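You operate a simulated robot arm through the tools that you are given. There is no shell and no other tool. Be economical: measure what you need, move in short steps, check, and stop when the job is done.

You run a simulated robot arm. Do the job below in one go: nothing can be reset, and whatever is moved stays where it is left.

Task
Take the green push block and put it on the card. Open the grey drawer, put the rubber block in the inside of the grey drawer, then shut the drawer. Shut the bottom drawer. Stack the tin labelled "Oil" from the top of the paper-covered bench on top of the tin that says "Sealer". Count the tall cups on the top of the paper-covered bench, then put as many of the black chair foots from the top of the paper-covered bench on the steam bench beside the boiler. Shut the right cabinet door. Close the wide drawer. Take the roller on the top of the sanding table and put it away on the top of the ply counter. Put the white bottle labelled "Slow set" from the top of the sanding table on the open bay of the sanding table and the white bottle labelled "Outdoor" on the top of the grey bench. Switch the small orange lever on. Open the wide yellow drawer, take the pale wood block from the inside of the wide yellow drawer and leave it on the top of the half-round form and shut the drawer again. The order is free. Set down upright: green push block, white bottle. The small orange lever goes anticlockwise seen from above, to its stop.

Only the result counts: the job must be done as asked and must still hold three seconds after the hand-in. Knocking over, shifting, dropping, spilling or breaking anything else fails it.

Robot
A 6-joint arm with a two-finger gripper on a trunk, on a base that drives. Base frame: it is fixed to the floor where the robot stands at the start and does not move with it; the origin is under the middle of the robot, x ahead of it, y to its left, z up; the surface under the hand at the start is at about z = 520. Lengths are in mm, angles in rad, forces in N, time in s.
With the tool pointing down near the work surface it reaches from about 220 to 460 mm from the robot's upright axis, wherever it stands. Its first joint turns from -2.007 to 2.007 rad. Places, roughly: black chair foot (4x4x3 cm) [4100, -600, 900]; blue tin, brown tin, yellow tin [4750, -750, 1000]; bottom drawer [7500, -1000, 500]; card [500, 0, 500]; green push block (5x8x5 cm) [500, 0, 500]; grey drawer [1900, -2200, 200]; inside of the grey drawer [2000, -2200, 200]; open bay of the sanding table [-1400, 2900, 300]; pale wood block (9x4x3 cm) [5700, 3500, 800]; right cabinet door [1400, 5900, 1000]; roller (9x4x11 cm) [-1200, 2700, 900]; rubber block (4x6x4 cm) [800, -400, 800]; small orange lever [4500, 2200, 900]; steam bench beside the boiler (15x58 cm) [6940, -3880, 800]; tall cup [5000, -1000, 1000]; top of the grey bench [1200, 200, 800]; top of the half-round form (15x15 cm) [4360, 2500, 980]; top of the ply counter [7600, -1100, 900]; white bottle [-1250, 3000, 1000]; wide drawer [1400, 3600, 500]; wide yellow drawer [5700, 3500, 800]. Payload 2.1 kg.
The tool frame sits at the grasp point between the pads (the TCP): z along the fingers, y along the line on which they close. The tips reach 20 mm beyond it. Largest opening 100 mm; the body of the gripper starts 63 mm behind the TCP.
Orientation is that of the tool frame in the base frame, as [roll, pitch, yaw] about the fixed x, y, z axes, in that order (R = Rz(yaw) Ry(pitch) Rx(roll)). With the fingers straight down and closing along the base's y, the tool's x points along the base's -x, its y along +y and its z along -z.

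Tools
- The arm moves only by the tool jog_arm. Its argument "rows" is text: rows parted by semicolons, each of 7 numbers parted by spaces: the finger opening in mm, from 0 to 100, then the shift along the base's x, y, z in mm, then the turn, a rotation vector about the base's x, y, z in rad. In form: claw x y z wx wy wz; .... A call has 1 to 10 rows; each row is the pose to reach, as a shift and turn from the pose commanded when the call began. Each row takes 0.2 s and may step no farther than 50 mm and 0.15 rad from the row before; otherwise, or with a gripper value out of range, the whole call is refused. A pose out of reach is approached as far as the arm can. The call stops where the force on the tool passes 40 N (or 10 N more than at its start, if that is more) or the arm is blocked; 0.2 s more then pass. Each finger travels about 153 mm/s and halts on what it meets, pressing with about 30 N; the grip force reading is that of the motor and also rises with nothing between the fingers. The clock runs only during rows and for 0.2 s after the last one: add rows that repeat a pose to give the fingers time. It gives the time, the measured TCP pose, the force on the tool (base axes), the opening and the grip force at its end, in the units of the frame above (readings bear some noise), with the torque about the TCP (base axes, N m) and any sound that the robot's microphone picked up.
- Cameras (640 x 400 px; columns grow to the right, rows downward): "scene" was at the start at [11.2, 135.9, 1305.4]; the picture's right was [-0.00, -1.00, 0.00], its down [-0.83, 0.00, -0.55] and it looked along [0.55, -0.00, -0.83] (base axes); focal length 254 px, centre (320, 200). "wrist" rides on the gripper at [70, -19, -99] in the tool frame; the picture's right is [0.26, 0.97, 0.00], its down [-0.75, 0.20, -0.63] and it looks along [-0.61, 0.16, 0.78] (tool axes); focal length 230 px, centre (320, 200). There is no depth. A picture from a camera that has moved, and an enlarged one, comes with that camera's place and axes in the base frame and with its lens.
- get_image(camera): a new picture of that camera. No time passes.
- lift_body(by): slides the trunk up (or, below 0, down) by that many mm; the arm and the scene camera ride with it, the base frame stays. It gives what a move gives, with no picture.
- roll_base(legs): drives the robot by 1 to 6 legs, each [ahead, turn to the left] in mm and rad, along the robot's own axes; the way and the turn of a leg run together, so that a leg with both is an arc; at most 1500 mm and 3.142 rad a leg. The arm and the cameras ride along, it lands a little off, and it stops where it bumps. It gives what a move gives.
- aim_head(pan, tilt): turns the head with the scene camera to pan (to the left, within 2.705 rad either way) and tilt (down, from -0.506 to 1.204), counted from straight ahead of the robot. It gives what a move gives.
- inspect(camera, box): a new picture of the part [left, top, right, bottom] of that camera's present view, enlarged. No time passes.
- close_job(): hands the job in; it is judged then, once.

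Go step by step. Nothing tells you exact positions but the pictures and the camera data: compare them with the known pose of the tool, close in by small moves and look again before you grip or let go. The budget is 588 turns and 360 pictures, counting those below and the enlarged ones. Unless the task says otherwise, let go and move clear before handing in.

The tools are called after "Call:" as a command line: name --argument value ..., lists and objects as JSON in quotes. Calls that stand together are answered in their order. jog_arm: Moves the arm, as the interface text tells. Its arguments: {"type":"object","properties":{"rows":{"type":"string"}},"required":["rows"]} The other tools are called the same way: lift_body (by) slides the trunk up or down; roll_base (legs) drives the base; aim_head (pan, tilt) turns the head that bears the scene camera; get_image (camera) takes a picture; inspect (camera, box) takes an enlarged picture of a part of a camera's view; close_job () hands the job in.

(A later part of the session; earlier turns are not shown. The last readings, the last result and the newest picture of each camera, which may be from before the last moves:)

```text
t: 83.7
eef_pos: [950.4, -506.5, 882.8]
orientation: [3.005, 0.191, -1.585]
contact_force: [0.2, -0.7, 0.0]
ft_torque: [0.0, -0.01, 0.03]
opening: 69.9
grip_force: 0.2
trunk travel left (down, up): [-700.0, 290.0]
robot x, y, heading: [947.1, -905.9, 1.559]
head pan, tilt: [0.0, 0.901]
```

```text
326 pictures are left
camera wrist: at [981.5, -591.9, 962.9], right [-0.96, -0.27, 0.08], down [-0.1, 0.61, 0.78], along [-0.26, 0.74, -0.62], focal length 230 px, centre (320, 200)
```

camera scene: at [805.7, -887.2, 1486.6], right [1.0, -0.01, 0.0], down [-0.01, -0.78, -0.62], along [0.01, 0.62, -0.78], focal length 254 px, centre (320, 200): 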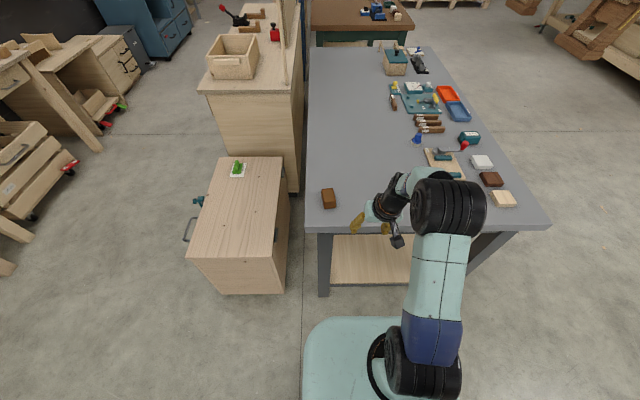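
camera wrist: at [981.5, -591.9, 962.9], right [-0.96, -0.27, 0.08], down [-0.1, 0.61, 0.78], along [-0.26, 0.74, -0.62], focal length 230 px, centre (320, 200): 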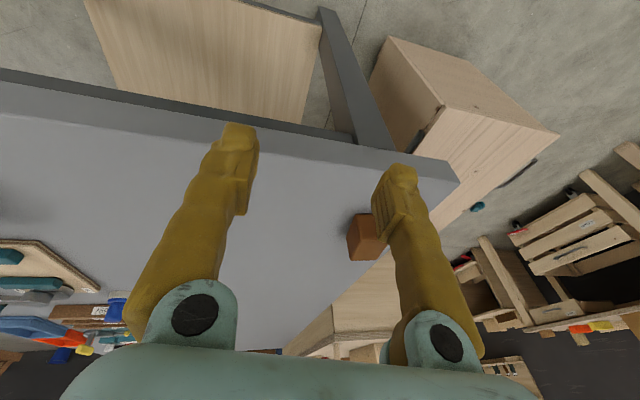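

The arm is free again. I level the tool and drive 150 mm closer to the bench.

Call:
jog_arm --rows "70 0 0 15 -0.1 -0.07 0;70 0 0 30 -0.19 -0.133 0;70 0 0 30 -0.19 -0.133 0"

Call:
roll_base --legs '[[150, 0]]'

Call:
jog_arm --rows "70 -40 10 0 0 0 0;70 -75 10 0 0 0 0;70 -100 10 0 0 0 0"

Call:
get_image --camera "wrist"

Call:
get_image --camera "scene"

```text
t: 84.5
eef_pos: [953.9, -517.7, 876.9]
orientation: [3.013, 0.158, -1.579]
contact_force: [-0.1, 0.3, 0.1]
ft_torque: [0.0, -0.03, -0.02]
opening: 70.0
grip_force: 0.0
out of reach, approached as far as the arm can: row 1, 2, 3
trunk travel left (down, up): [-700.0, 290.0]
robot x, y, heading: [946.4, -900.7, 1.559]
head pan, tilt: [0.0, 0.901]
```

```text
t: 85.9
eef_pos: [956.6, -369.8, 877.8]
orientation: [3.015, 0.158, -1.58]
contact_force: [0.3, 0.4, -0.5]
ft_torque: [0.0, 0.0, -0.01]
opening: 69.7
grip_force: 0.0
trunk travel left (down, up): [-700.0, 290.0]
robot x, y, heading: [943.3, -750.1, 1.568]
head pan, tilt: [0.0, 0.901]
```

```text
t: 86.7
eef_pos: [882.2, -366.0, 866.3]
orientation: [2.996, 0.163, -1.582]
contact_force: [-0.5, 0.1, 0.3]
ft_torque: [0.02, 0.04, 0.01]
opening: 70.3
grip_force: 0.0
out of reach, approached as far as the arm can: row 1, 2, 3
trunk travel left (down, up): [-700.0, 290.0]
robot x, y, heading: [942.4, -756.3, 1.564]
head pan, tilt: [0.0, 0.901]
```

```text
325 pictures are left
camera wrist: at [914.4, -450.1, 949.1], right [-0.96, -0.27, 0.1], down [-0.1, 0.64, 0.77], along [-0.27, 0.72, -0.64], focal length 230 px, centre (320, 200)
```

wrist: 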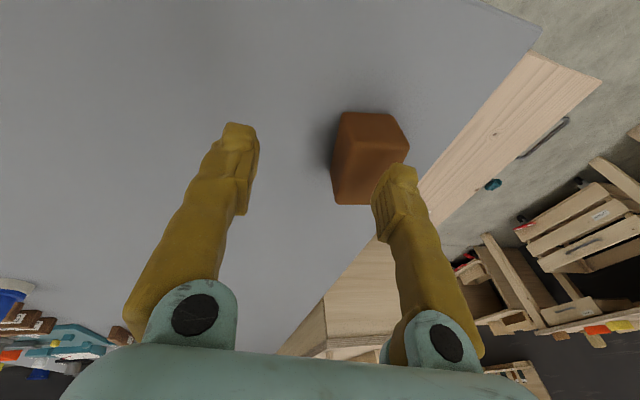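

```text
324 pictures are left
camera scene: at [808.1, -737.6, 1486.6], right [1.0, -0.01, 0.0], down [-0.01, -0.78, -0.62], along [0.01, 0.62, -0.78], focal length 254 px, centre (320, 200)
```

scene: 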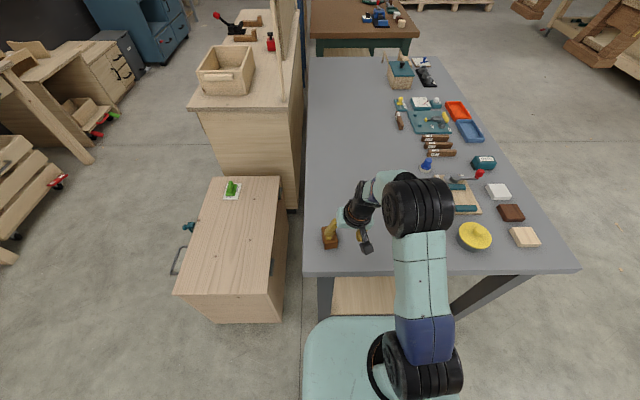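

The limit is simply the arm's workspace: the trunk should be higher for this table. I raise it 250 mm, then level the tool.

Call:
lift_body --by 250

Call:
jog_arm --rows "80 0 0 -40 -0.1 -0.07 0;80 0 0 -80 -0.16 -0.145 0;80 -20 0 -120 -0.16 -0.145 0;80 -36 10 -160 -0.16 -0.145 0;80 -36 10 -190 -0.16 -0.145 0"

Call:
get_image --camera "wrist"

```text
t: 89.2
eef_pos: [882.7, -367.6, 1116.4]
orientation: [2.994, 0.166, -1.579]
contact_force: [-0.6, -0.3, 1.1]
ft_torque: [-0.01, 0.0, 0.01]
opening: 70.2
grip_force: 0.1
trunk travel left (down, up): [-950.0, 40.0]
robot x, y, heading: [943.0, -753.7, 1.563]
head pan, tilt: [0.0, 0.901]
```

```text
t: 90.5
eef_pos: [887.9, -395.3, 923.5]
orientation: [3.079, 0.029, -1.563]
contact_force: [0.4, 1.0, -0.2]
ft_torque: [-0.02, -0.01, -0.03]
opening: 79.6
grip_force: 0.1
out of reach, approached as far as the arm can: row 1, 2, 3, 4, 5
trunk travel left (down, up): [-950.0, 40.0]
robot x, y, heading: [948.6, -754.8, 1.564]
head pan, tilt: [0.0, 0.901]
```

```text
323 pictures are left
camera wrist: at [913.1, -465.6, 1019.4], right [-0.96, -0.27, 0.05], down [-0.17, 0.73, 0.66], along [-0.22, 0.63, -0.75], focal length 230 px, centre (320, 200)
```

wrist: 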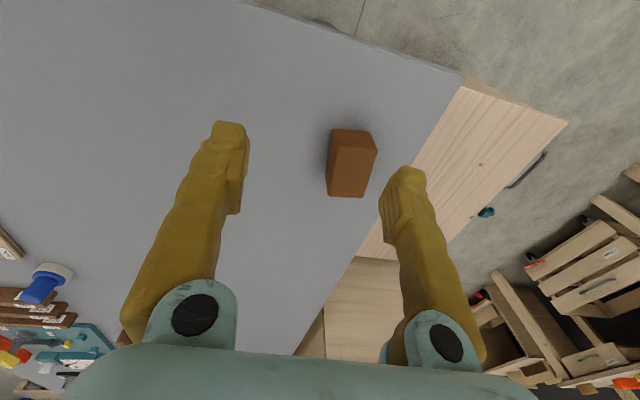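

Better. I finish levelling and move above the block at about (839, -352).

Call:
jog_arm --rows "80 -10 10 -10 -0.0285 -0.063 0;80 -30 25 -10 -0.0285 -0.063 0;80 -49 40 -10 -0.0285 -0.063 0;80 -49 43 -10 -0.0285 -0.063 0"

Call:
get_image --camera "wrist"

Call:
get_image --camera "scene"

```text
t: 91.5
eef_pos: [885.2, -394.1, 914.5]
orientation: [3.076, 0.022, -1.555]
contact_force: [0.1, -0.4, -0.2]
ft_torque: [-0.01, 0.05, -0.03]
opening: 80.1
grip_force: 0.2
out of reach, approached as far as the arm can: row 1, 2, 3, 4
trunk travel left (down, up): [-950.0, 40.0]
robot x, y, heading: [948.3, -754.1, 1.559]
head pan, tilt: [0.0, 0.901]
```

```text
322 pictures are left
camera wrist: at [911.2, -465.1, 1010.0], right [-0.96, -0.28, 0.06], down [-0.17, 0.73, 0.66], along [-0.22, 0.62, -0.75], focal length 230 px, centre (320, 200)
```

wrist: 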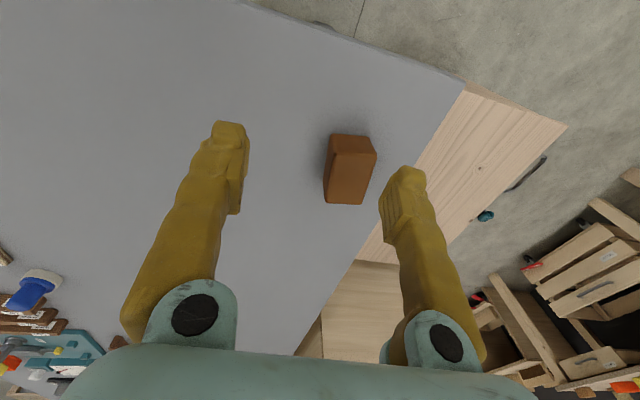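

```text
321 pictures are left
camera scene: at [807.1, -737.1, 1736.5], right [1.0, -0.01, 0.0], down [-0.01, -0.78, -0.62], along [0.01, 0.62, -0.78], focal length 254 px, centre (320, 200)
```

scene: 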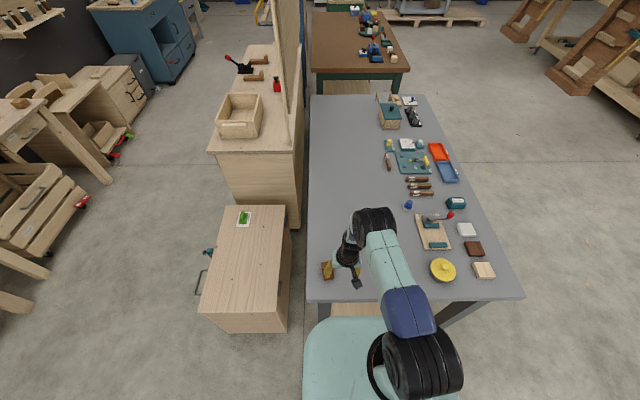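

Moving left while holding yaw seems to hit a wrist limit. I test by turning yaw +0.45 while levelling and shifting.

Call:
jog_arm --rows "80 0 0 0 -0.01 -0.03 0.13;80 -10 0 0 -0.0285 -0.063 0.26;80 -30 20 0 -0.0285 -0.063 0.4;80 -46 40 0 -0.0285 -0.063 0.45;80 -46 42 0 -0.0285 -0.063 0.45"

```text
t: 92.7
eef_pos: [787.5, -452.7, 914.6]
orientation: [3.091, 0.003, -1.167]
contact_force: [-0.1, 0.0, -0.1]
ft_torque: [0.01, 0.01, -0.02]
opening: 79.7
grip_force: 0.1
out of reach, approached as far as the arm can: row 1, 2, 3, 4, 5
trunk travel left (down, up): [-950.0, 40.0]
robot x, y, heading: [949.5, -756.0, 1.561]
head pan, tilt: [0.0, 0.901]
```

The vertical window is what limits: the hand should work about 560–650 above the trunk's zero. I raise the arm by 150 while re-levelling, then drop the trunk 160.

Call:
jog_arm --rows "80 0 0 40 0 0 0;80 15 10 80 0 -0.05 -0.1;80 30 20 120 0 -0.05 -0.2;80 45 40 150 0 -0.05 -0.3;80 51 60 170 0 -0.05 -0.4"

Call:
lift_body --by -160

Call:
get_image --camera "wrist"

```text
t: 93.8
eef_pos: [871.7, -397.5, 1052.4]
orientation: [3.012, 0.143, -1.554]
contact_force: [-0.7, 0.7, -0.2]
ft_torque: [-0.03, 0.0, 0.0]
opening: 80.0
grip_force: 0.0
out of reach, approached as far as the arm can: row 2, 3, 4, 5
trunk travel left (down, up): [-950.0, 40.0]
robot x, y, heading: [946.1, -754.2, 1.56]
head pan, tilt: [0.0, 0.901]
```

```text
t: 95.7
eef_pos: [870.8, -397.7, 892.9]
orientation: [3.013, 0.142, -1.551]
contact_force: [-0.8, 0.3, 0.3]
ft_torque: [0.01, 0.02, 0.01]
opening: 79.9
grip_force: 0.1
trunk travel left (down, up): [-790.0, 200.0]
robot x, y, heading: [945.9, -755.7, 1.561]
head pan, tilt: [0.0, 0.901]
```

```text
320 pictures are left
camera wrist: at [903.0, -478.6, 977.7], right [-0.95, -0.29, 0.09], down [-0.13, 0.65, 0.75], along [-0.27, 0.7, -0.66], focal length 230 px, centre (320, 200)
```

wrist: 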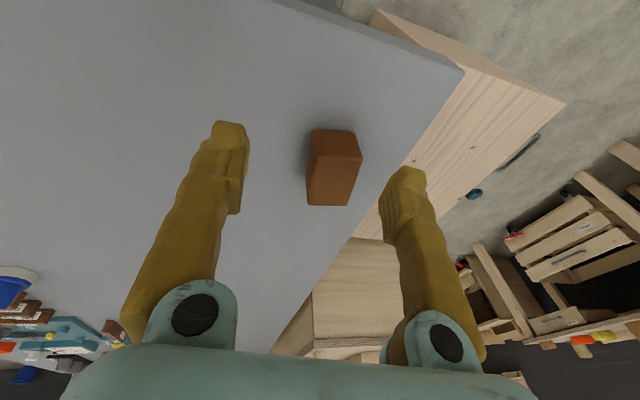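

I test the yaw hypothesis at this better height: level the tool and add +0.4 yaw without shifting.

Call:
jog_arm --rows "80 0 0 0 -0.03 -0.03 0.13;80 0 0 0 -0.07 -0.065 0.26;80 0 0 0 -0.1 -0.1 0.4;80 0 0 0 -0.11 -0.15 0.4;80 0 0 0 -0.11 -0.15 0.4"

Call:
get_image --camera "scene"

```text
t: 96.9
eef_pos: [873.8, -419.0, 878.2]
orientation: [3.06, 0.046, -1.143]
contact_force: [-0.5, 0.1, -1.2]
ft_torque: [0.05, 0.03, 0.0]
opening: 80.0
grip_force: 0.1
out of reach, approached as far as the arm can: row 2, 3, 4, 5
trunk travel left (down, up): [-790.0, 200.0]
robot x, y, heading: [946.2, -753.9, 1.555]
head pan, tilt: [0.0, 0.901]
```

```text
319 pictures are left
camera scene: at [807.4, -737.7, 1576.6], right [1.0, -0.01, 0.0], down [-0.01, -0.78, -0.62], along [0.01, 0.62, -0.78], focal length 254 px, centre (320, 200)
```

scene: 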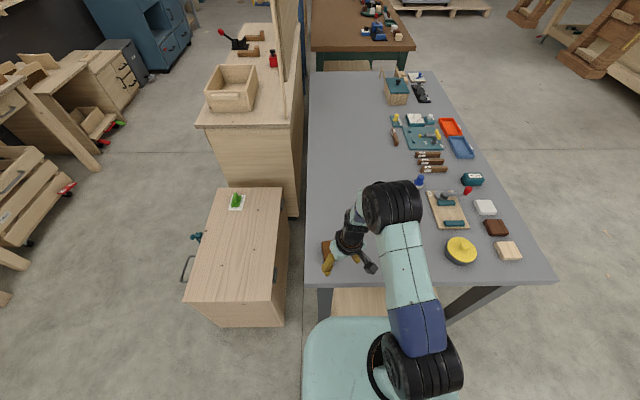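

Reach still falls short, so I suspect the wrist got into an awkward branch. I move to a comfortable spot in front and turn yaw further (+) to find where it becomes free.

Call:
jog_arm --rows "80 20 0 10 0 0 0.13;80 40 0 20 0 0 0.26;80 60 0 30 0 0 0.39;80 72 0 30 0 0 0.52;80 72 0 30 0 0 0.65;80 72 0 30 0 0 0.78;80 72 0 30 0 0 0.91;80 72 0 30 0 0 1.04;80 72 0 30 0 0 1.14;80 72 0 30 0 0 1.14"

```text
t: 99.1
eef_pos: [935.7, -450.0, 883.8]
orientation: [3.087, 0.093, -0.007]
contact_force: [0.5, -0.3, 0.5]
ft_torque: [0.03, 0.02, 0.04]
opening: 79.5
grip_force: 0.0
out of reach, approached as far as the arm can: row 2, 3, 4, 5, 6, 7, 8, 9, 10
trunk travel left (down, up): [-790.0, 200.0]
robot x, y, heading: [948.0, -754.1, 1.559]
head pan, tilt: [0.0, 0.901]
```

I suspect the wrist flipped through its singular pose near the drawer. I'll back into open space and unwind it: lean left, swing up to horizontal off to the side, then return straight down.

Call:
roll_base --legs '[[-350, 0]]'

Call:
jog_arm --rows "80 0 10 0 0 0.14 0;80 0 20 0 0 0.28 0;80 0 30 0 0 0.42 0;80 0 40 0 0 0.56 0;80 0 50 0 0 0.7 0"

Call:
jog_arm --rows "80 0 15 0 0.115 0 -0.096;80 0 30 0 0.23 0 -0.192;80 0 45 0 0.345 0 -0.288;80 0 60 0 0.46 0 -0.384;80 0 75 0 0.575 0 -0.48;80 0 90 0 0.69 0 -0.576;80 0 100 0 0.805 0 -0.672;80 0 110 0 0.92 0 -0.768;80 0 120 0 1.035 0 -0.864;80 0 120 0 1.15 0 -0.96"

Call:
get_image --camera "scene"

```text
t: 101.3
eef_pos: [933.5, -797.0, 883.5]
orientation: [3.087, 0.091, -0.013]
contact_force: [-0.3, -0.2, -0.1]
ft_torque: [0.0, -0.03, 0.01]
opening: 80.3
grip_force: 0.0
trunk travel left (down, up): [-790.0, 200.0]
robot x, y, heading: [944.8, -1103.1, 1.559]
head pan, tilt: [0.0, 0.901]
```

```text
t: 102.5
eef_pos: [931.8, -747.9, 883.5]
orientation: [3.078, 0.796, -0.017]
contact_force: [-0.4, 0.0, -0.4]
ft_torque: [-0.05, 0.01, 0.01]
opening: 80.1
grip_force: 0.0
trunk travel left (down, up): [-790.0, 200.0]
robot x, y, heading: [941.1, -1102.1, 1.559]
head pan, tilt: [0.0, 0.901]
```

```text
t: 104.7
eef_pos: [932.7, -627.2, 883.4]
orientation: [-1.612, 0.708, 0.127]
contact_force: [-0.5, -0.2, -0.4]
ft_torque: [-0.02, 0.01, -0.01]
opening: 80.4
grip_force: 0.0
trunk travel left (down, up): [-790.0, 200.0]
robot x, y, heading: [944.5, -1097.0, 1.555]
head pan, tilt: [0.0, 0.901]
```

```text
318 pictures are left
camera scene: at [802.4, -1085.3, 1576.5], right [1.0, -0.01, 0.0], down [-0.01, -0.78, -0.62], along [0.01, 0.62, -0.78], focal length 254 px, centre (320, 200)
```

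scene: 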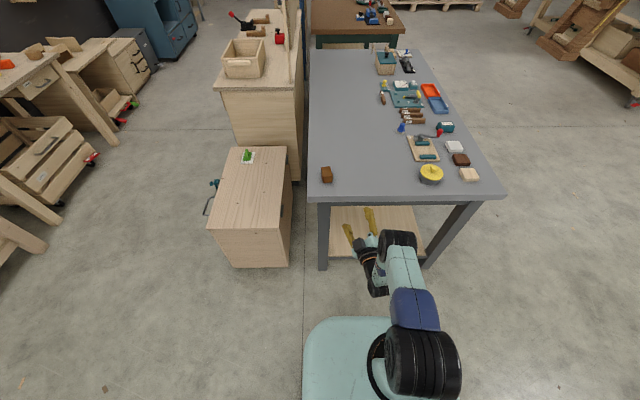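

No limits met on that path. Now I square it and pitch straight down.

Call:
jog_arm --rows "80 0 0 0 0 0 -0.1;80 0 0 0 0 0 -0.15;80 0 0 0 0 0 -0.15"

Call:
jog_arm --rows "80 0 -12 0 -0.15 0 0;80 0 -24 0 -0.3 0 0;80 0 -36 0 -0.45 0 0;80 0 -48 0 -0.6 0 0;80 0 -60 0 -0.75 0 0;80 0 -72 0 -0.9 0 0;80 0 -84 0 -1.05 0 0;80 0 -96 0 -1.2 0 0;80 0 -108 0 -1.35 0 0;80 0 -120 0 -1.5 0 0"

Call:
get_image --camera "scene"

```text
t: 105.5
eef_pos: [933.7, -627.1, 881.8]
orientation: [-1.618, 0.71, -0.025]
contact_force: [-0.1, 0.7, 0.1]
ft_torque: [0.01, 0.01, 0.0]
opening: 80.1
grip_force: 0.0
trunk travel left (down, up): [-790.0, 200.0]
robot x, y, heading: [941.4, -1101.5, 1.557]
head pan, tilt: [0.0, 0.901]
```

```text
t: 107.7
eef_pos: [933.8, -746.4, 883.3]
orientation: [-3.118, 0.029, -0.711]
contact_force: [0.4, 0.5, 0.3]
ft_torque: [0.02, 0.02, -0.05]
opening: 80.0
grip_force: 0.1
trunk travel left (down, up): [-790.0, 200.0]
robot x, y, heading: [942.3, -1105.6, 1.557]
head pan, tilt: [0.0, 0.901]
```

```text
317 pictures are left
camera scene: at [803.2, -1084.7, 1576.6], right [1.0, -0.01, 0.0], down [-0.01, -0.78, -0.62], along [0.01, 0.62, -0.78], focal length 254 px, centre (320, 200)
```

scene: 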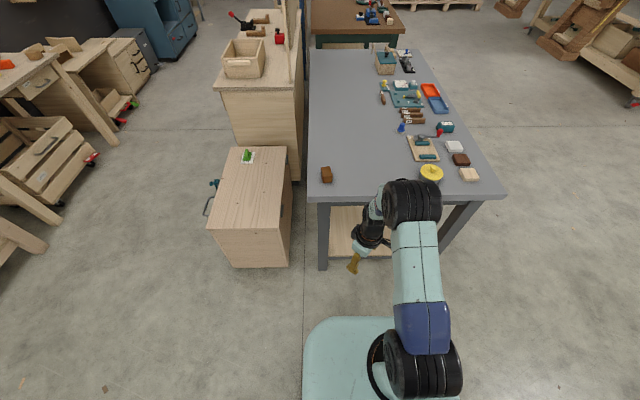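

Level and unflagged. I turn yaw to the original relative orientation with some lift to confirm freedom.

Call:
jog_arm --rows "80 -10 0 10 -0.01 0 -0.14;80 -20 0 20 -0.02 0 -0.28;80 -30 0 30 -0.03 0 -0.42;80 -40 0 40 -0.037 0 -0.56;80 -60 0 40 -0.037 0 -0.7;80 -80 0 40 -0.037 0 -0.84;80 -95 0 40 -0.037 0 -0.86"

```text
t: 109.3
eef_pos: [835.1, -747.3, 924.2]
orientation: [-3.134, -0.002, -1.574]
contact_force: [-0.9, -0.8, 0.6]
ft_torque: [-0.01, 0.02, 0.01]
opening: 79.9
grip_force: 0.0
trunk travel left (down, up): [-790.0, 200.0]
robot x, y, heading: [941.5, -1104.9, 1.553]
head pan, tilt: [0.0, 0.901]
```

Fully free again. I drive forward 360 so the hand is near the block.

Call:
roll_base --legs '[[365, 0]]'

Call:
get_image --camera "wrist"

```text
t: 111.7
eef_pos: [844.9, -380.2, 924.8]
orientation: [-3.132, -0.004, -1.575]
contact_force: [-0.8, 0.0, 0.1]
ft_torque: [-0.05, -0.01, 0.03]
opening: 79.8
grip_force: 0.0
trunk travel left (down, up): [-790.0, 200.0]
robot x, y, heading: [946.2, -735.8, 1.549]
head pan, tilt: [0.0, 0.901]
```

```text
316 pictures are left
camera wrist: at [862.0, -448.9, 1023.8], right [-0.97, -0.25, -0.01], down [-0.2, 0.75, 0.63], along [-0.15, 0.61, -0.78], focal length 230 px, centre (320, 200)
```

wrist: 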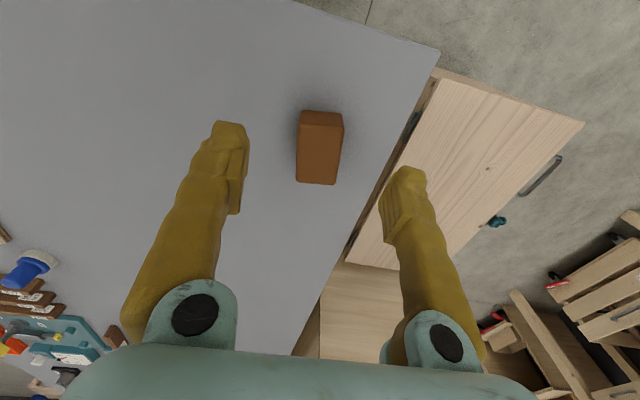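

Block at about (840, -349). I move over it and descend part-way.

Call:
jog_arm --rows "80 -4 20 -30 0 0 0;80 -5 32 -60 0 0 0;80 -5 32 -85 0 0 0"

Call:
get_image --camera "wrist"

```text
t: 112.5
eef_pos: [836.8, -347.7, 839.1]
orientation: [-3.133, -0.003, -1.578]
contact_force: [0.0, 0.1, 0.8]
ft_torque: [0.02, -0.02, -0.01]
opening: 80.0
grip_force: 0.0
trunk travel left (down, up): [-790.0, 200.0]
robot x, y, heading: [948.8, -736.0, 1.551]
head pan, tilt: [0.0, 0.901]
```

```text
315 pictures are left
camera wrist: at [854.6, -416.3, 938.6], right [-0.97, -0.25, -0.01], down [-0.2, 0.75, 0.62], along [-0.15, 0.61, -0.78], focal length 230 px, centre (320, 200)
```

wrist: 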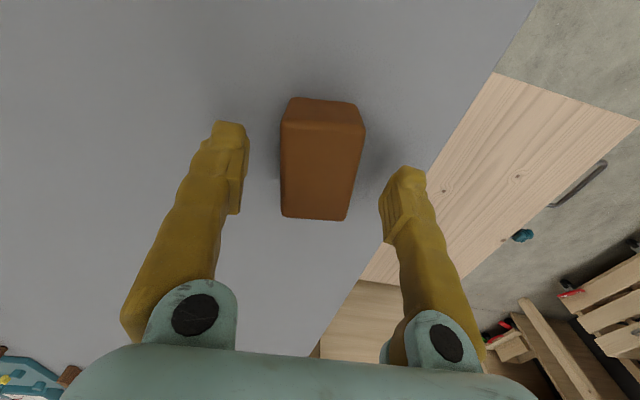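

I descend 18 mm more and close on it.

Call:
jog_arm --rows "80 2 -4 -10 0 0 0;80 2 -4 -18 0 0 0;45 2 -4 -18 0 0 0;30 2 -4 -18 0 0 0;30 2 -4 -18 0 0 0"

Call:
jog_arm --rows "30 0 0 30 0 0 0;30 0 0 80 0 0 0;30 20 -40 100 0 0 0"

Call:
get_image --camera "wrist"

```text
t: 113.7
eef_pos: [839.1, -352.3, 820.8]
orientation: [-3.133, -0.004, -1.575]
contact_force: [-0.5, 0.6, 0.7]
ft_torque: [0.01, 0.01, 0.02]
opening: 38.6
grip_force: 30.0
trunk travel left (down, up): [-790.0, 200.0]
robot x, y, heading: [949.6, -736.3, 1.551]
head pan, tilt: [0.0, 0.901]
```

```text
t: 114.5
eef_pos: [861.3, -393.3, 921.8]
orientation: [-3.132, -0.001, -1.577]
contact_force: [-0.1, -0.9, -0.9]
ft_torque: [0.04, 0.05, -0.01]
opening: 39.3
grip_force: 30.3
trunk travel left (down, up): [-790.0, 200.0]
robot x, y, heading: [951.9, -732.2, 1.548]
head pan, tilt: [0.0, 0.901]
```

```text
314 pictures are left
camera wrist: at [878.8, -461.7, 1020.8], right [-0.97, -0.25, -0.01], down [-0.2, 0.75, 0.63], along [-0.15, 0.61, -0.78], focal length 230 px, centre (320, 200)
```

wrist: 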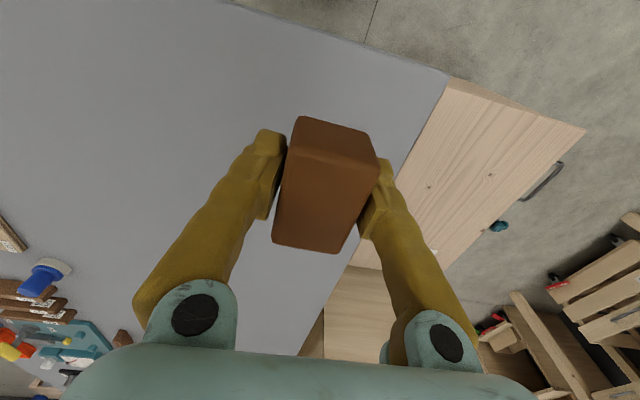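

Holding the rubber block (39 mm). I drive back to the open drawer, stopping a bit short.

Call:
roll_base --legs '[[-400, 0], [0, -2.87], [1000, 0], [0, 1.321]]'

Call:
lift_body --by -400

Call:
aim_head --pan 0 --tilt 0.9

Call:
get_image --camera "scene"

```text
t: 131.6
eef_pos: [1550.9, -1942.8, 921.0]
orientation: [-3.133, -0.003, -3.056]
contact_force: [0.5, 0.0, -0.6]
ft_torque: [0.01, -0.01, -0.01]
opening: 38.8
grip_force: 29.7
trunk travel left (down, up): [-790.0, 200.0]
robot x, y, heading: [1213.2, -2061.1, 0.069]
head pan, tilt: [0.0, 0.901]
```

```text
t: 135.4
eef_pos: [1551.9, -1942.0, 520.4]
orientation: [-3.134, -0.003, -3.056]
contact_force: [0.4, 0.6, -0.8]
ft_torque: [0.02, 0.0, -0.02]
opening: 39.0
grip_force: 30.1
trunk travel left (down, up): [-390.0, 600.0]
robot x, y, heading: [1217.3, -2062.1, 0.071]
head pan, tilt: [0.0, 0.901]
```

```text
t: 136.1
eef_pos: [1552.0, -1943.3, 520.9]
orientation: [-3.133, -0.004, -3.055]
contact_force: [0.9, 0.5, -0.8]
ft_torque: [0.04, -0.01, -0.02]
opening: 38.8
grip_force: 29.8
trunk travel left (down, up): [-390.0, 600.0]
robot x, y, heading: [1221.0, -2059.9, 0.071]
head pan, tilt: [0.0, 0.901]
```

```text
313 pictures are left
camera scene: at [1223.0, -1920.7, 1176.6], right [0.07, -1.0, 0.0], down [-0.78, -0.06, -0.62], along [0.62, 0.04, -0.78], focal length 254 px, centre (320, 200)
```

scene: 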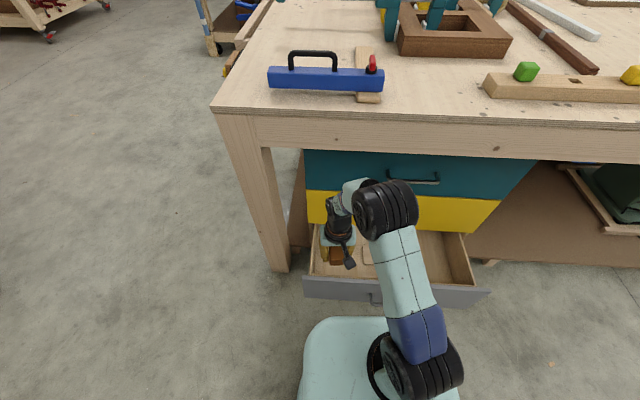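

The hand hovers over the drawer's left part. I shift to about (1640, -2040) and lower.

Call:
jog_arm --rows "30 30 -33 0 0 0 0;30 60 -66 -20 0 0 0;30 86 -96 -40 0 0 0"

Call:
lift_body --by -180

Call:
get_image --camera "wrist"

Call:
get_image --camera "scene"

```text
t: 136.8
eef_pos: [1637.1, -2037.6, 479.3]
orientation: [-3.134, -0.003, -3.055]
contact_force: [-0.2, 0.0, -0.5]
ft_torque: [0.03, -0.02, -0.01]
opening: 38.6
grip_force: 29.7
trunk travel left (down, up): [-390.0, 600.0]
robot x, y, heading: [1218.6, -2061.1, 0.063]
head pan, tilt: [0.0, 0.901]
```

```text
t: 138.8
eef_pos: [1636.7, -2037.5, 299.8]
orientation: [-3.133, -0.004, -3.055]
contact_force: [0.2, 0.5, -2.0]
ft_torque: [0.0, -0.04, 0.01]
opening: 38.4
grip_force: 29.9
trunk travel left (down, up): [-210.0, 780.0]
robot x, y, heading: [1212.5, -2063.0, 0.069]
head pan, tilt: [0.0, 0.901]
```

```text
312 pictures are left
camera wrist: at [1569.6, -2059.6, 399.1], right [-0.34, 0.94, -0.01], down [0.73, 0.27, 0.62], along [0.59, 0.21, -0.78], focal length 230 px, centre (320, 200)
```

wrist: 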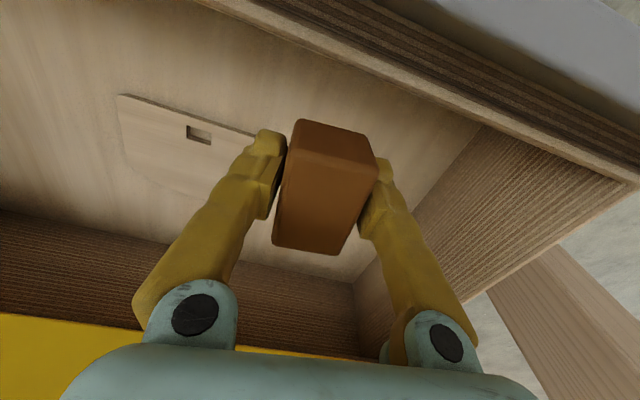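

```text
311 pictures are left
camera scene: at [1223.0, -1920.8, 996.6], right [0.07, -1.0, 0.0], down [-0.78, -0.06, -0.62], along [0.62, 0.04, -0.78], focal length 254 px, centre (320, 200)
```

scene: 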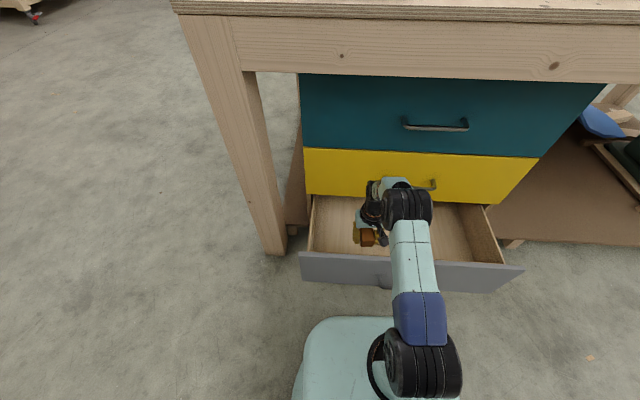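

A thin plate lies in the drawer to the right; I shift 25 mm left and lower until the block touches the floor.

Call:
jog_arm --rows "30 0 25 -30 0 0 0;30 0 25 -60 0 0 0;30 0 25 -80 0 0 0;30 0 25 -95 0 0 0;30 0 25 -105 0 0 0;30 0 25 -112 0 0 0;30 0 25 -119 0 0 0;30 0 25 -126 0 0 0;30 0 25 -133 0 0 0;30 0 25 -140 0 0 0"

Call:
get_image --camera "wrist"

```text
t: 139.6
eef_pos: [1638.9, -2012.8, 235.8]
orientation: [-3.133, -0.003, -3.056]
contact_force: [0.3, 0.5, 16.7]
ft_torque: [-0.38, 1.54, 0.0]
opening: 38.8
grip_force: 29.7
trunk travel left (down, up): [-210.0, 780.0]
robot x, y, heading: [1215.0, -2064.6, 0.069]
head pan, tilt: [0.0, 0.901]
stopped in row 3: the force on the tool passed its limit at 67 N (the readings are from after the stop); the commanded pose is now the measured one
```

```text
310 pictures are left
camera wrist: at [1571.2, -2034.9, 335.3], right [-0.34, 0.94, -0.01], down [0.73, 0.27, 0.63], along [0.59, 0.21, -0.78], focal length 230 px, centre (320, 200)
```

wrist: 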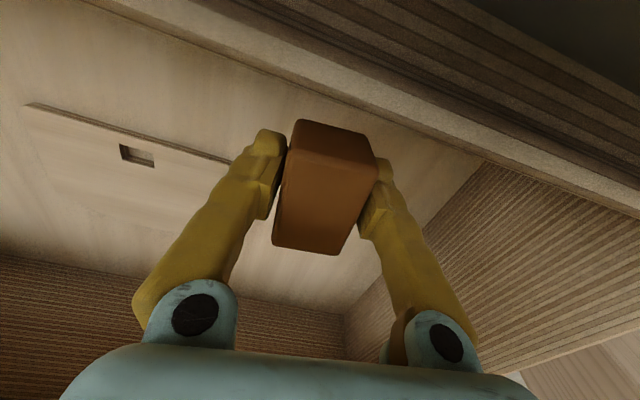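

The wrist camera met the drawer front (torque says contact 90 mm toward me). I raise, turn the hand 90° so the camera points sideways, and try again.

Call:
jog_arm --rows "30 10 0 40 0 0 0;30 10 0 70 0 0 0.14;30 10 0 70 0 0 0.28;30 10 0 70 0 0 0.42;30 10 0 70 0 0 0.56;30 10 0 70 0 0 0.7;30 10 0 70 0 0 0.84;30 10 0 70 0 0 0.98;30 10 0 70 0 0 1.12;30 10 0 70 0 0 1.26"

Call:
jog_arm --rows "30 0 10 0 0 0 0.11;30 0 20 0 0 0 0.22;30 0 20 -30 0 0 0.22"

Call:
get_image --camera "wrist"

Call:
get_image --camera "scene"

```text
t: 141.8
eef_pos: [1649.2, -2012.3, 304.0]
orientation: [-3.133, -0.006, -1.791]
contact_force: [-0.5, 1.0, -1.9]
ft_torque: [0.01, 0.0, 0.04]
opening: 39.0
grip_force: 29.9
trunk travel left (down, up): [-210.0, 780.0]
robot x, y, heading: [1218.1, -2061.7, 0.075]
head pan, tilt: [0.0, 0.901]
```

```text
t: 142.6
eef_pos: [1649.4, -1992.3, 274.7]
orientation: [-3.135, -0.005, -1.575]
contact_force: [-0.1, -0.2, -1.5]
ft_torque: [0.01, 0.03, 0.0]
opening: 38.6
grip_force: 30.1
trunk travel left (down, up): [-210.0, 780.0]
robot x, y, heading: [1217.8, -2059.3, 0.073]
head pan, tilt: [0.0, 0.901]
```

```text
309 pictures are left
camera wrist: at [1666.1, -2060.3, 373.5], right [-0.97, -0.26, -0.01], down [-0.2, 0.75, 0.62], along [-0.15, 0.6, -0.78], focal length 230 px, centre (320, 200)
```

wrist: 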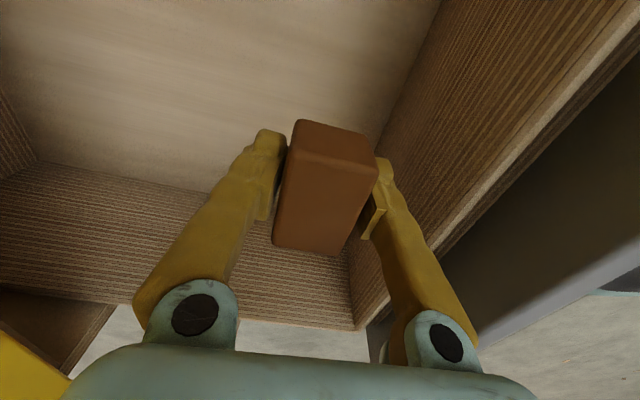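

```text
308 pictures are left
camera scene: at [1223.1, -1920.8, 996.6], right [0.07, -1.0, 0.0], down [-0.78, -0.06, -0.62], along [0.62, 0.04, -0.78], focal length 254 px, centre (320, 200)
```

scene: 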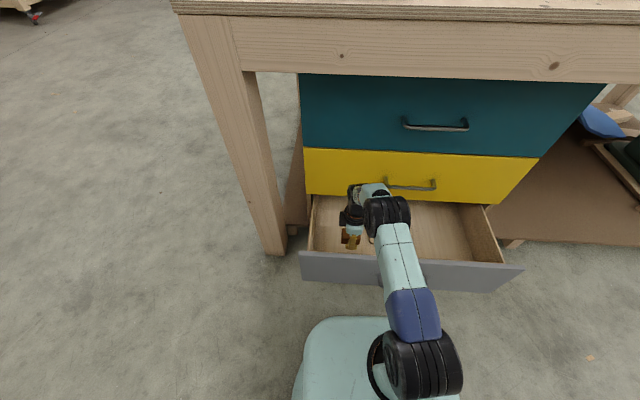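

Clear all around. I shift 12 mm deeper and lower to contact.

Call:
jog_arm --rows "30 12 -10 -20 0 0 0;30 12 -10 -40 0 0 0;30 12 -10 -55 0 0 0;30 12 -10 -65 0 0 0;30 12 -10 -73 0 0 0;30 12 -10 -81 0 0 0;30 12 -10 -88 0 0 0;30 12 -10 -95 0 0 0;30 12 -10 -102 0 0 0;30 12 -10 -109 0 0 0"

Call:
get_image --camera "wrist"

```text
t: 144.8
eef_pos: [1656.5, -2003.3, 171.3]
orientation: [-3.122, -0.004, -1.577]
contact_force: [0.8, -0.5, 34.4]
ft_torque: [0.17, 0.76, 0.03]
opening: 38.8
grip_force: 30.0
out of reach, approached as far as the arm can: row 10
trunk travel left (down, up): [-210.0, 780.0]
robot x, y, heading: [1212.1, -2061.0, 0.07]
head pan, tilt: [0.0, 0.901]
```

```text
307 pictures are left
camera wrist: at [1673.1, -2071.5, 270.6], right [-0.97, -0.25, -0.02], down [-0.21, 0.75, 0.62], along [-0.14, 0.61, -0.78], focal length 230 px, centre (320, 200)
```

wrist: 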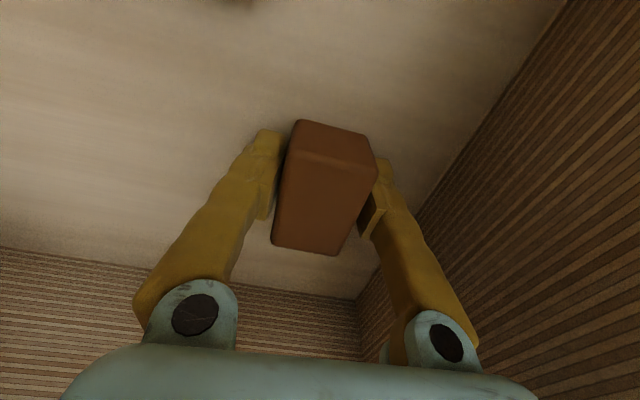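

The block is on the drawer floor. I release gently and rise.

Call:
jog_arm --rows "40 0 0 2 0 0 0;50 0 0 3 0 0 0;60 0 0 5 0 0 0;60 0 0 40 0 0 0;60 0 0 90 0 0 0;60 0 0 130 0 0 0"

Call:
get_image --camera "wrist"

```text
t: 146.2
eef_pos: [1655.0, -2003.6, 296.3]
orientation: [-3.134, -0.005, -1.576]
contact_force: [-0.3, 0.1, 0.1]
ft_torque: [-0.01, -0.02, 0.01]
opening: 60.0
grip_force: 0.0
trunk travel left (down, up): [-210.0, 780.0]
robot x, y, heading: [1216.9, -2061.7, 0.073]
head pan, tilt: [0.0, 0.901]
```

```text
306 pictures are left
camera wrist: at [1673.0, -2071.0, 396.7], right [-0.97, -0.25, -0.01], down [-0.2, 0.75, 0.62], along [-0.15, 0.6, -0.78], focal length 230 px, centre (320, 200)
```

wrist: 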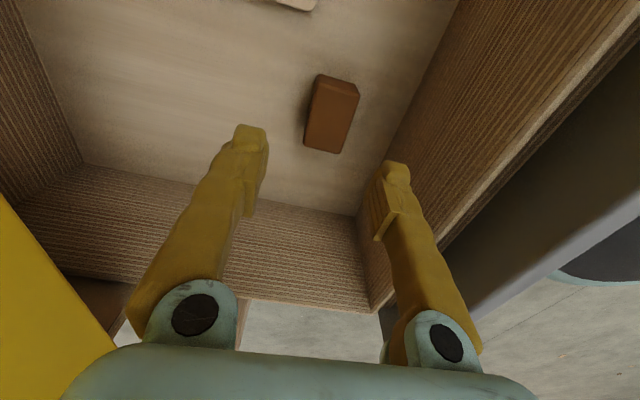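

The rubber block lies in the drawer. I raise over the front, back away, square up, then lower closed fingers to push the drawer shut.

Call:
jog_arm --rows "60 0 0 40 0 0 0;30 0 0 80 0 0 0;0 0 0 110 0 0 0"

Call:
roll_base --legs '[[-220, 0], [0, -0.07]]'

Call:
jog_arm --rows "0 0 -20 -40 0 0 0;0 0 -40 -80 0 0 0;0 0 -40 -125 0 0 0;0 0 -40 -160 0 0 0;0 0 -40 -180 0 0 0"

Call:
get_image --camera "scene"

```text
t: 147.0
eef_pos: [1653.6, -2002.4, 406.8]
orientation: [-3.132, -0.004, -1.574]
contact_force: [-0.1, -0.3, 0.1]
ft_torque: [-0.02, -0.02, 0.0]
opening: 0.0
grip_force: 29.2
trunk travel left (down, up): [-210.0, 780.0]
robot x, y, heading: [1215.4, -2060.5, 0.071]
head pan, tilt: [0.0, 0.901]
```

```text
t: 149.1
eef_pos: [1438.5, -2048.9, 406.2]
orientation: [-3.133, -0.004, -1.64]
contact_force: [0.0, 0.2, -0.2]
ft_torque: [0.04, -0.04, 0.0]
opening: 0.0
grip_force: 28.9
trunk travel left (down, up): [-210.0, 780.0]
robot x, y, heading: [997.4, -2081.0, 0.002]
head pan, tilt: [0.0, 0.901]
```

```text
t: 150.3
eef_pos: [1439.2, -2087.8, 227.5]
orientation: [-3.131, -0.006, -1.644]
contact_force: [-0.3, 0.9, -0.3]
ft_torque: [0.02, -0.02, 0.0]
opening: 0.3
grip_force: 30.0
trunk travel left (down, up): [-210.0, 780.0]
robot x, y, heading: [996.6, -2077.1, 0.007]
head pan, tilt: [0.0, 0.901]
```

```text
305 pictures are left
camera scene: at [1013.7, -1937.7, 996.6], right [0.01, -1.0, 0.0], down [-0.78, 0.0, -0.62], along [0.62, 0.0, -0.78], focal length 254 px, centre (320, 200)
```

scene: 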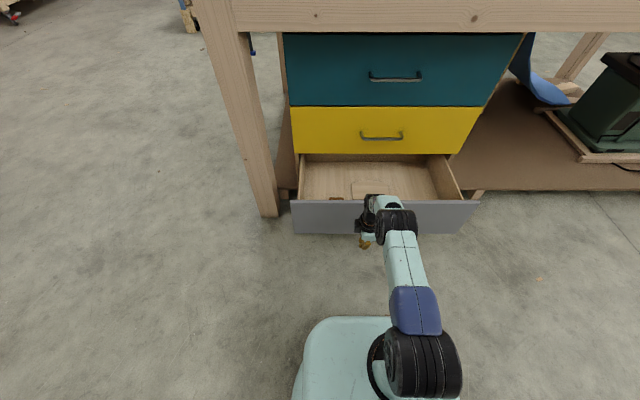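

I shift slightly left of the handle and drive forward to push.

Call:
jog_arm --rows "0 0 35 0 0 0 0;0 0 35 0 0 0 0"

Call:
roll_base --legs '[[285, 0]]'

Call:
get_image --camera "scene"

```text
t: 150.9
eef_pos: [1438.9, -2052.4, 228.5]
orientation: [-3.133, -0.006, -1.642]
contact_force: [-1.2, -0.4, 0.6]
ft_torque: [0.0, 0.01, 0.0]
opening: 0.1
grip_force: 30.0
trunk travel left (down, up): [-210.0, 780.0]
robot x, y, heading: [997.7, -2072.6, 0.0]
head pan, tilt: [0.0, 0.901]
```

```text
t: 152.9
eef_pos: [1722.0, -2055.6, 228.9]
orientation: [-3.131, -0.006, -1.649]
contact_force: [-0.1, 0.0, 0.2]
ft_torque: [0.02, 0.0, -0.01]
opening: 0.1
grip_force: 29.5
trunk travel left (down, up): [-210.0, 780.0]
robot x, y, heading: [1282.2, -2080.4, 0.0]
head pan, tilt: [0.0, 0.901]
```

```text
304 pictures are left
camera scene: at [1296.6, -1937.2, 996.6], right [0.0, -1.0, 0.0], down [-0.78, 0.0, -0.62], along [0.62, 0.0, -0.78], focal length 254 px, centre (320, 200)
```

scene: 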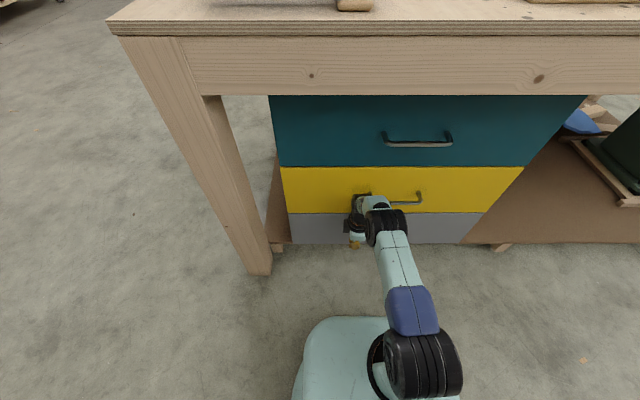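

It looks nearly shut. I press with the arm until contact force shows it is closed.

Call:
jog_arm --rows "0 8 0 0 0 0 0;0 14 0 0 0 0 0;0 20 0 0 0 0 0;0 26 0 0 0 0 0;0 32 0 0 0 0 0;0 38 0 0 0 0 0;0 43 0 0 0 0 0"

Call:
get_image --camera "scene"

```text
t: 153.3
eef_pos: [1721.6, -2054.0, 224.4]
orientation: [3.134, -0.01, -1.643]
contact_force: [-22.4, 0.0, 11.3]
ft_torque: [0.35, -3.19, 0.48]
opening: 0.0
grip_force: 29.3
trunk travel left (down, up): [-210.0, 780.0]
robot x, y, heading: [1280.9, -2077.8, 0.0]
head pan, tilt: [0.0, 0.901]
stopped in row 2: the force on the tool passed its limit at 45 N (the readings are from after the stop); the commanded pose is now the measured one
```

```text
303 pictures are left
camera scene: at [1291.3, -1936.9, 996.9], right [0.0, -1.0, 0.0], down [-0.78, 0.0, -0.62], along [0.62, 0.0, -0.78], focal length 254 px, centre (320, 200)
```

scene: 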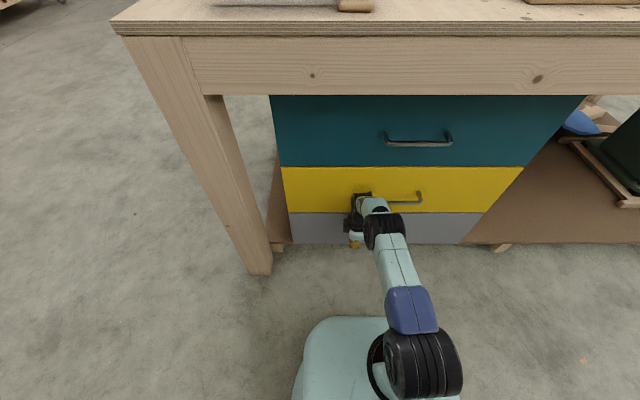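

The contact was the gripper body against the yellow drawer above, so the grey one may be ~30 mm open. I back off, lean the fingers forward 0.4 rad, and push with the tips.

Call:
jog_arm --rows "0 -30 0 0 0 0 0;0 -50 0 0 0 -0.13 0;0 -50 0 0 0 -0.26 0;0 -50 0 -10 0 -0.4 0;0 -50 0 -10 0 -0.4 0"

Call:
get_image --camera "wrist"

Call:
get_image --camera "scene"

```text
t: 154.6
eef_pos: [1672.7, -2055.8, 214.8]
orientation: [-2.754, 0.021, -1.643]
contact_force: [-0.2, -0.4, 0.0]
ft_torque: [0.0, 0.0, 0.01]
opening: 0.0
grip_force: 29.0
out of reach, approached as far as the arm can: row 3
trunk travel left (down, up): [-210.0, 780.0]
robot x, y, heading: [1277.3, -2074.8, -0.003]
head pan, tilt: [0.0, 0.901]
```

```text
302 pictures are left
camera wrist: at [1647.4, -2124.3, 311.9], right [-0.91, -0.19, -0.37], down [-0.37, 0.77, 0.52], along [0.19, 0.61, -0.77], focal length 230 px, centre (320, 200)
```

wrist: 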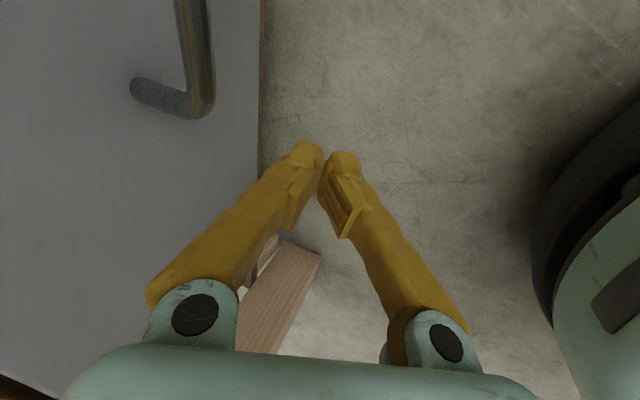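

```text
301 pictures are left
camera scene: at [1295.3, -1937.2, 996.6], right [0.0, -1.0, 0.0], down [-0.78, 0.0, -0.62], along [0.62, 0.0, -0.78], focal length 254 px, centre (320, 200)
```

scene: 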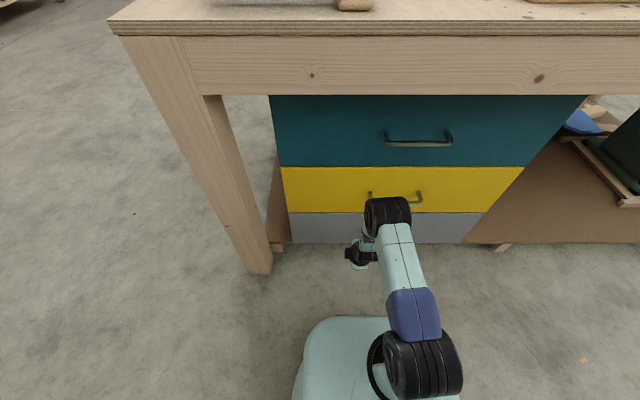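

Now the tips lead. I push forward in steps until resistance.

Call:
jog_arm --rows "0 30 0 0 0 0 0;0 50 0 0 0 0 0;0 58 0 0 0 0 0;0 66 0 0 0 0 0;0 74 0 0 0 0 0;0 82 0 0 0 0 0;0 90 0 0 0 0 0;0 98 0 0 0 0 0"

Call:
get_image --camera "scene"

Call:
get_image --camera "wrist"

```text
t: 156.3
eef_pos: [1748.8, -2053.3, 215.4]
orientation: [-2.746, 0.024, -1.641]
contact_force: [-4.1, 1.2, -2.4]
ft_torque: [0.02, 0.04, 0.05]
opening: 0.1
grip_force: 29.7
out of reach, approached as far as the arm can: row 5, 6, 7, 8
trunk travel left (down, up): [-210.0, 780.0]
robot x, y, heading: [1278.9, -2079.1, -0.002]
head pan, tilt: [0.0, 0.901]
```

```text
300 pictures are left
camera scene: at [1295.4, -1937.2, 996.5], right [0.0, -1.0, 0.0], down [-0.78, 0.0, -0.62], along [0.62, 0.0, -0.78], focal length 254 px, centre (320, 200)
```

scene: 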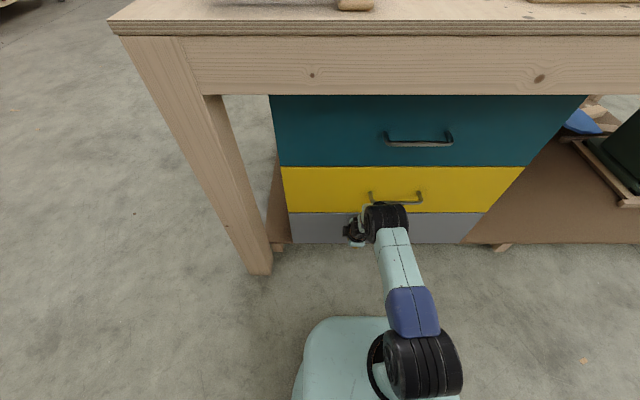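

```text
299 pictures are left
camera wrist: at [1722.7, -2121.9, 311.2], right [-0.91, -0.19, -0.38], down [-0.38, 0.77, 0.52], along [0.19, 0.61, -0.76], focal length 230 px, centre (320, 200)
```

wrist: 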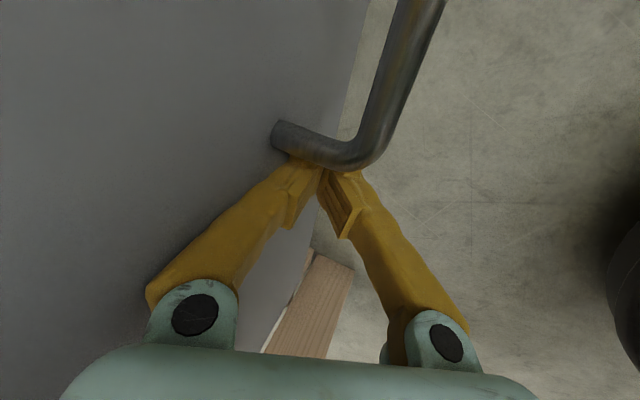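

The drawer face is at about 1766, close to its shut position 1768. I nudge the base forward a little to confirm firm contact.

Call:
roll_base --legs '[[10, 0]]'

Call:
inspect --camera "scene" --box '[260, 90, 540, 265]'

```text
t: 157.1
eef_pos: [1748.4, -2050.4, 211.3]
orientation: [-2.757, 0.022, -1.638]
contact_force: [-2.4, -0.1, 1.5]
ft_torque: [-0.01, 0.01, 0.03]
opening: 0.0
grip_force: 29.5
trunk travel left (down, up): [-210.0, 780.0]
robot x, y, heading: [1288.1, -2074.1, 0.002]
head pan, tilt: [0.0, 0.901]
stopped in leg 1: the force on the tool passed its limit at 56 N (the readings are from after the stop); the commanded pose is now the measured one
```

```text
2.29 times, centred on (400, 178) of scene
camera zoom: at [1299.7, -1937.2, 996.5], right [0.0, -1.0, 0.0], down [-0.78, 0.0, -0.62], along [0.62, 0.0, -0.78], focal length 580 px, centre (137, 251)
```

zoom: 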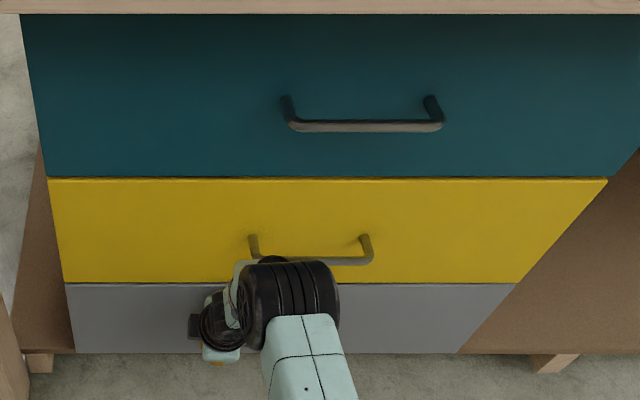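

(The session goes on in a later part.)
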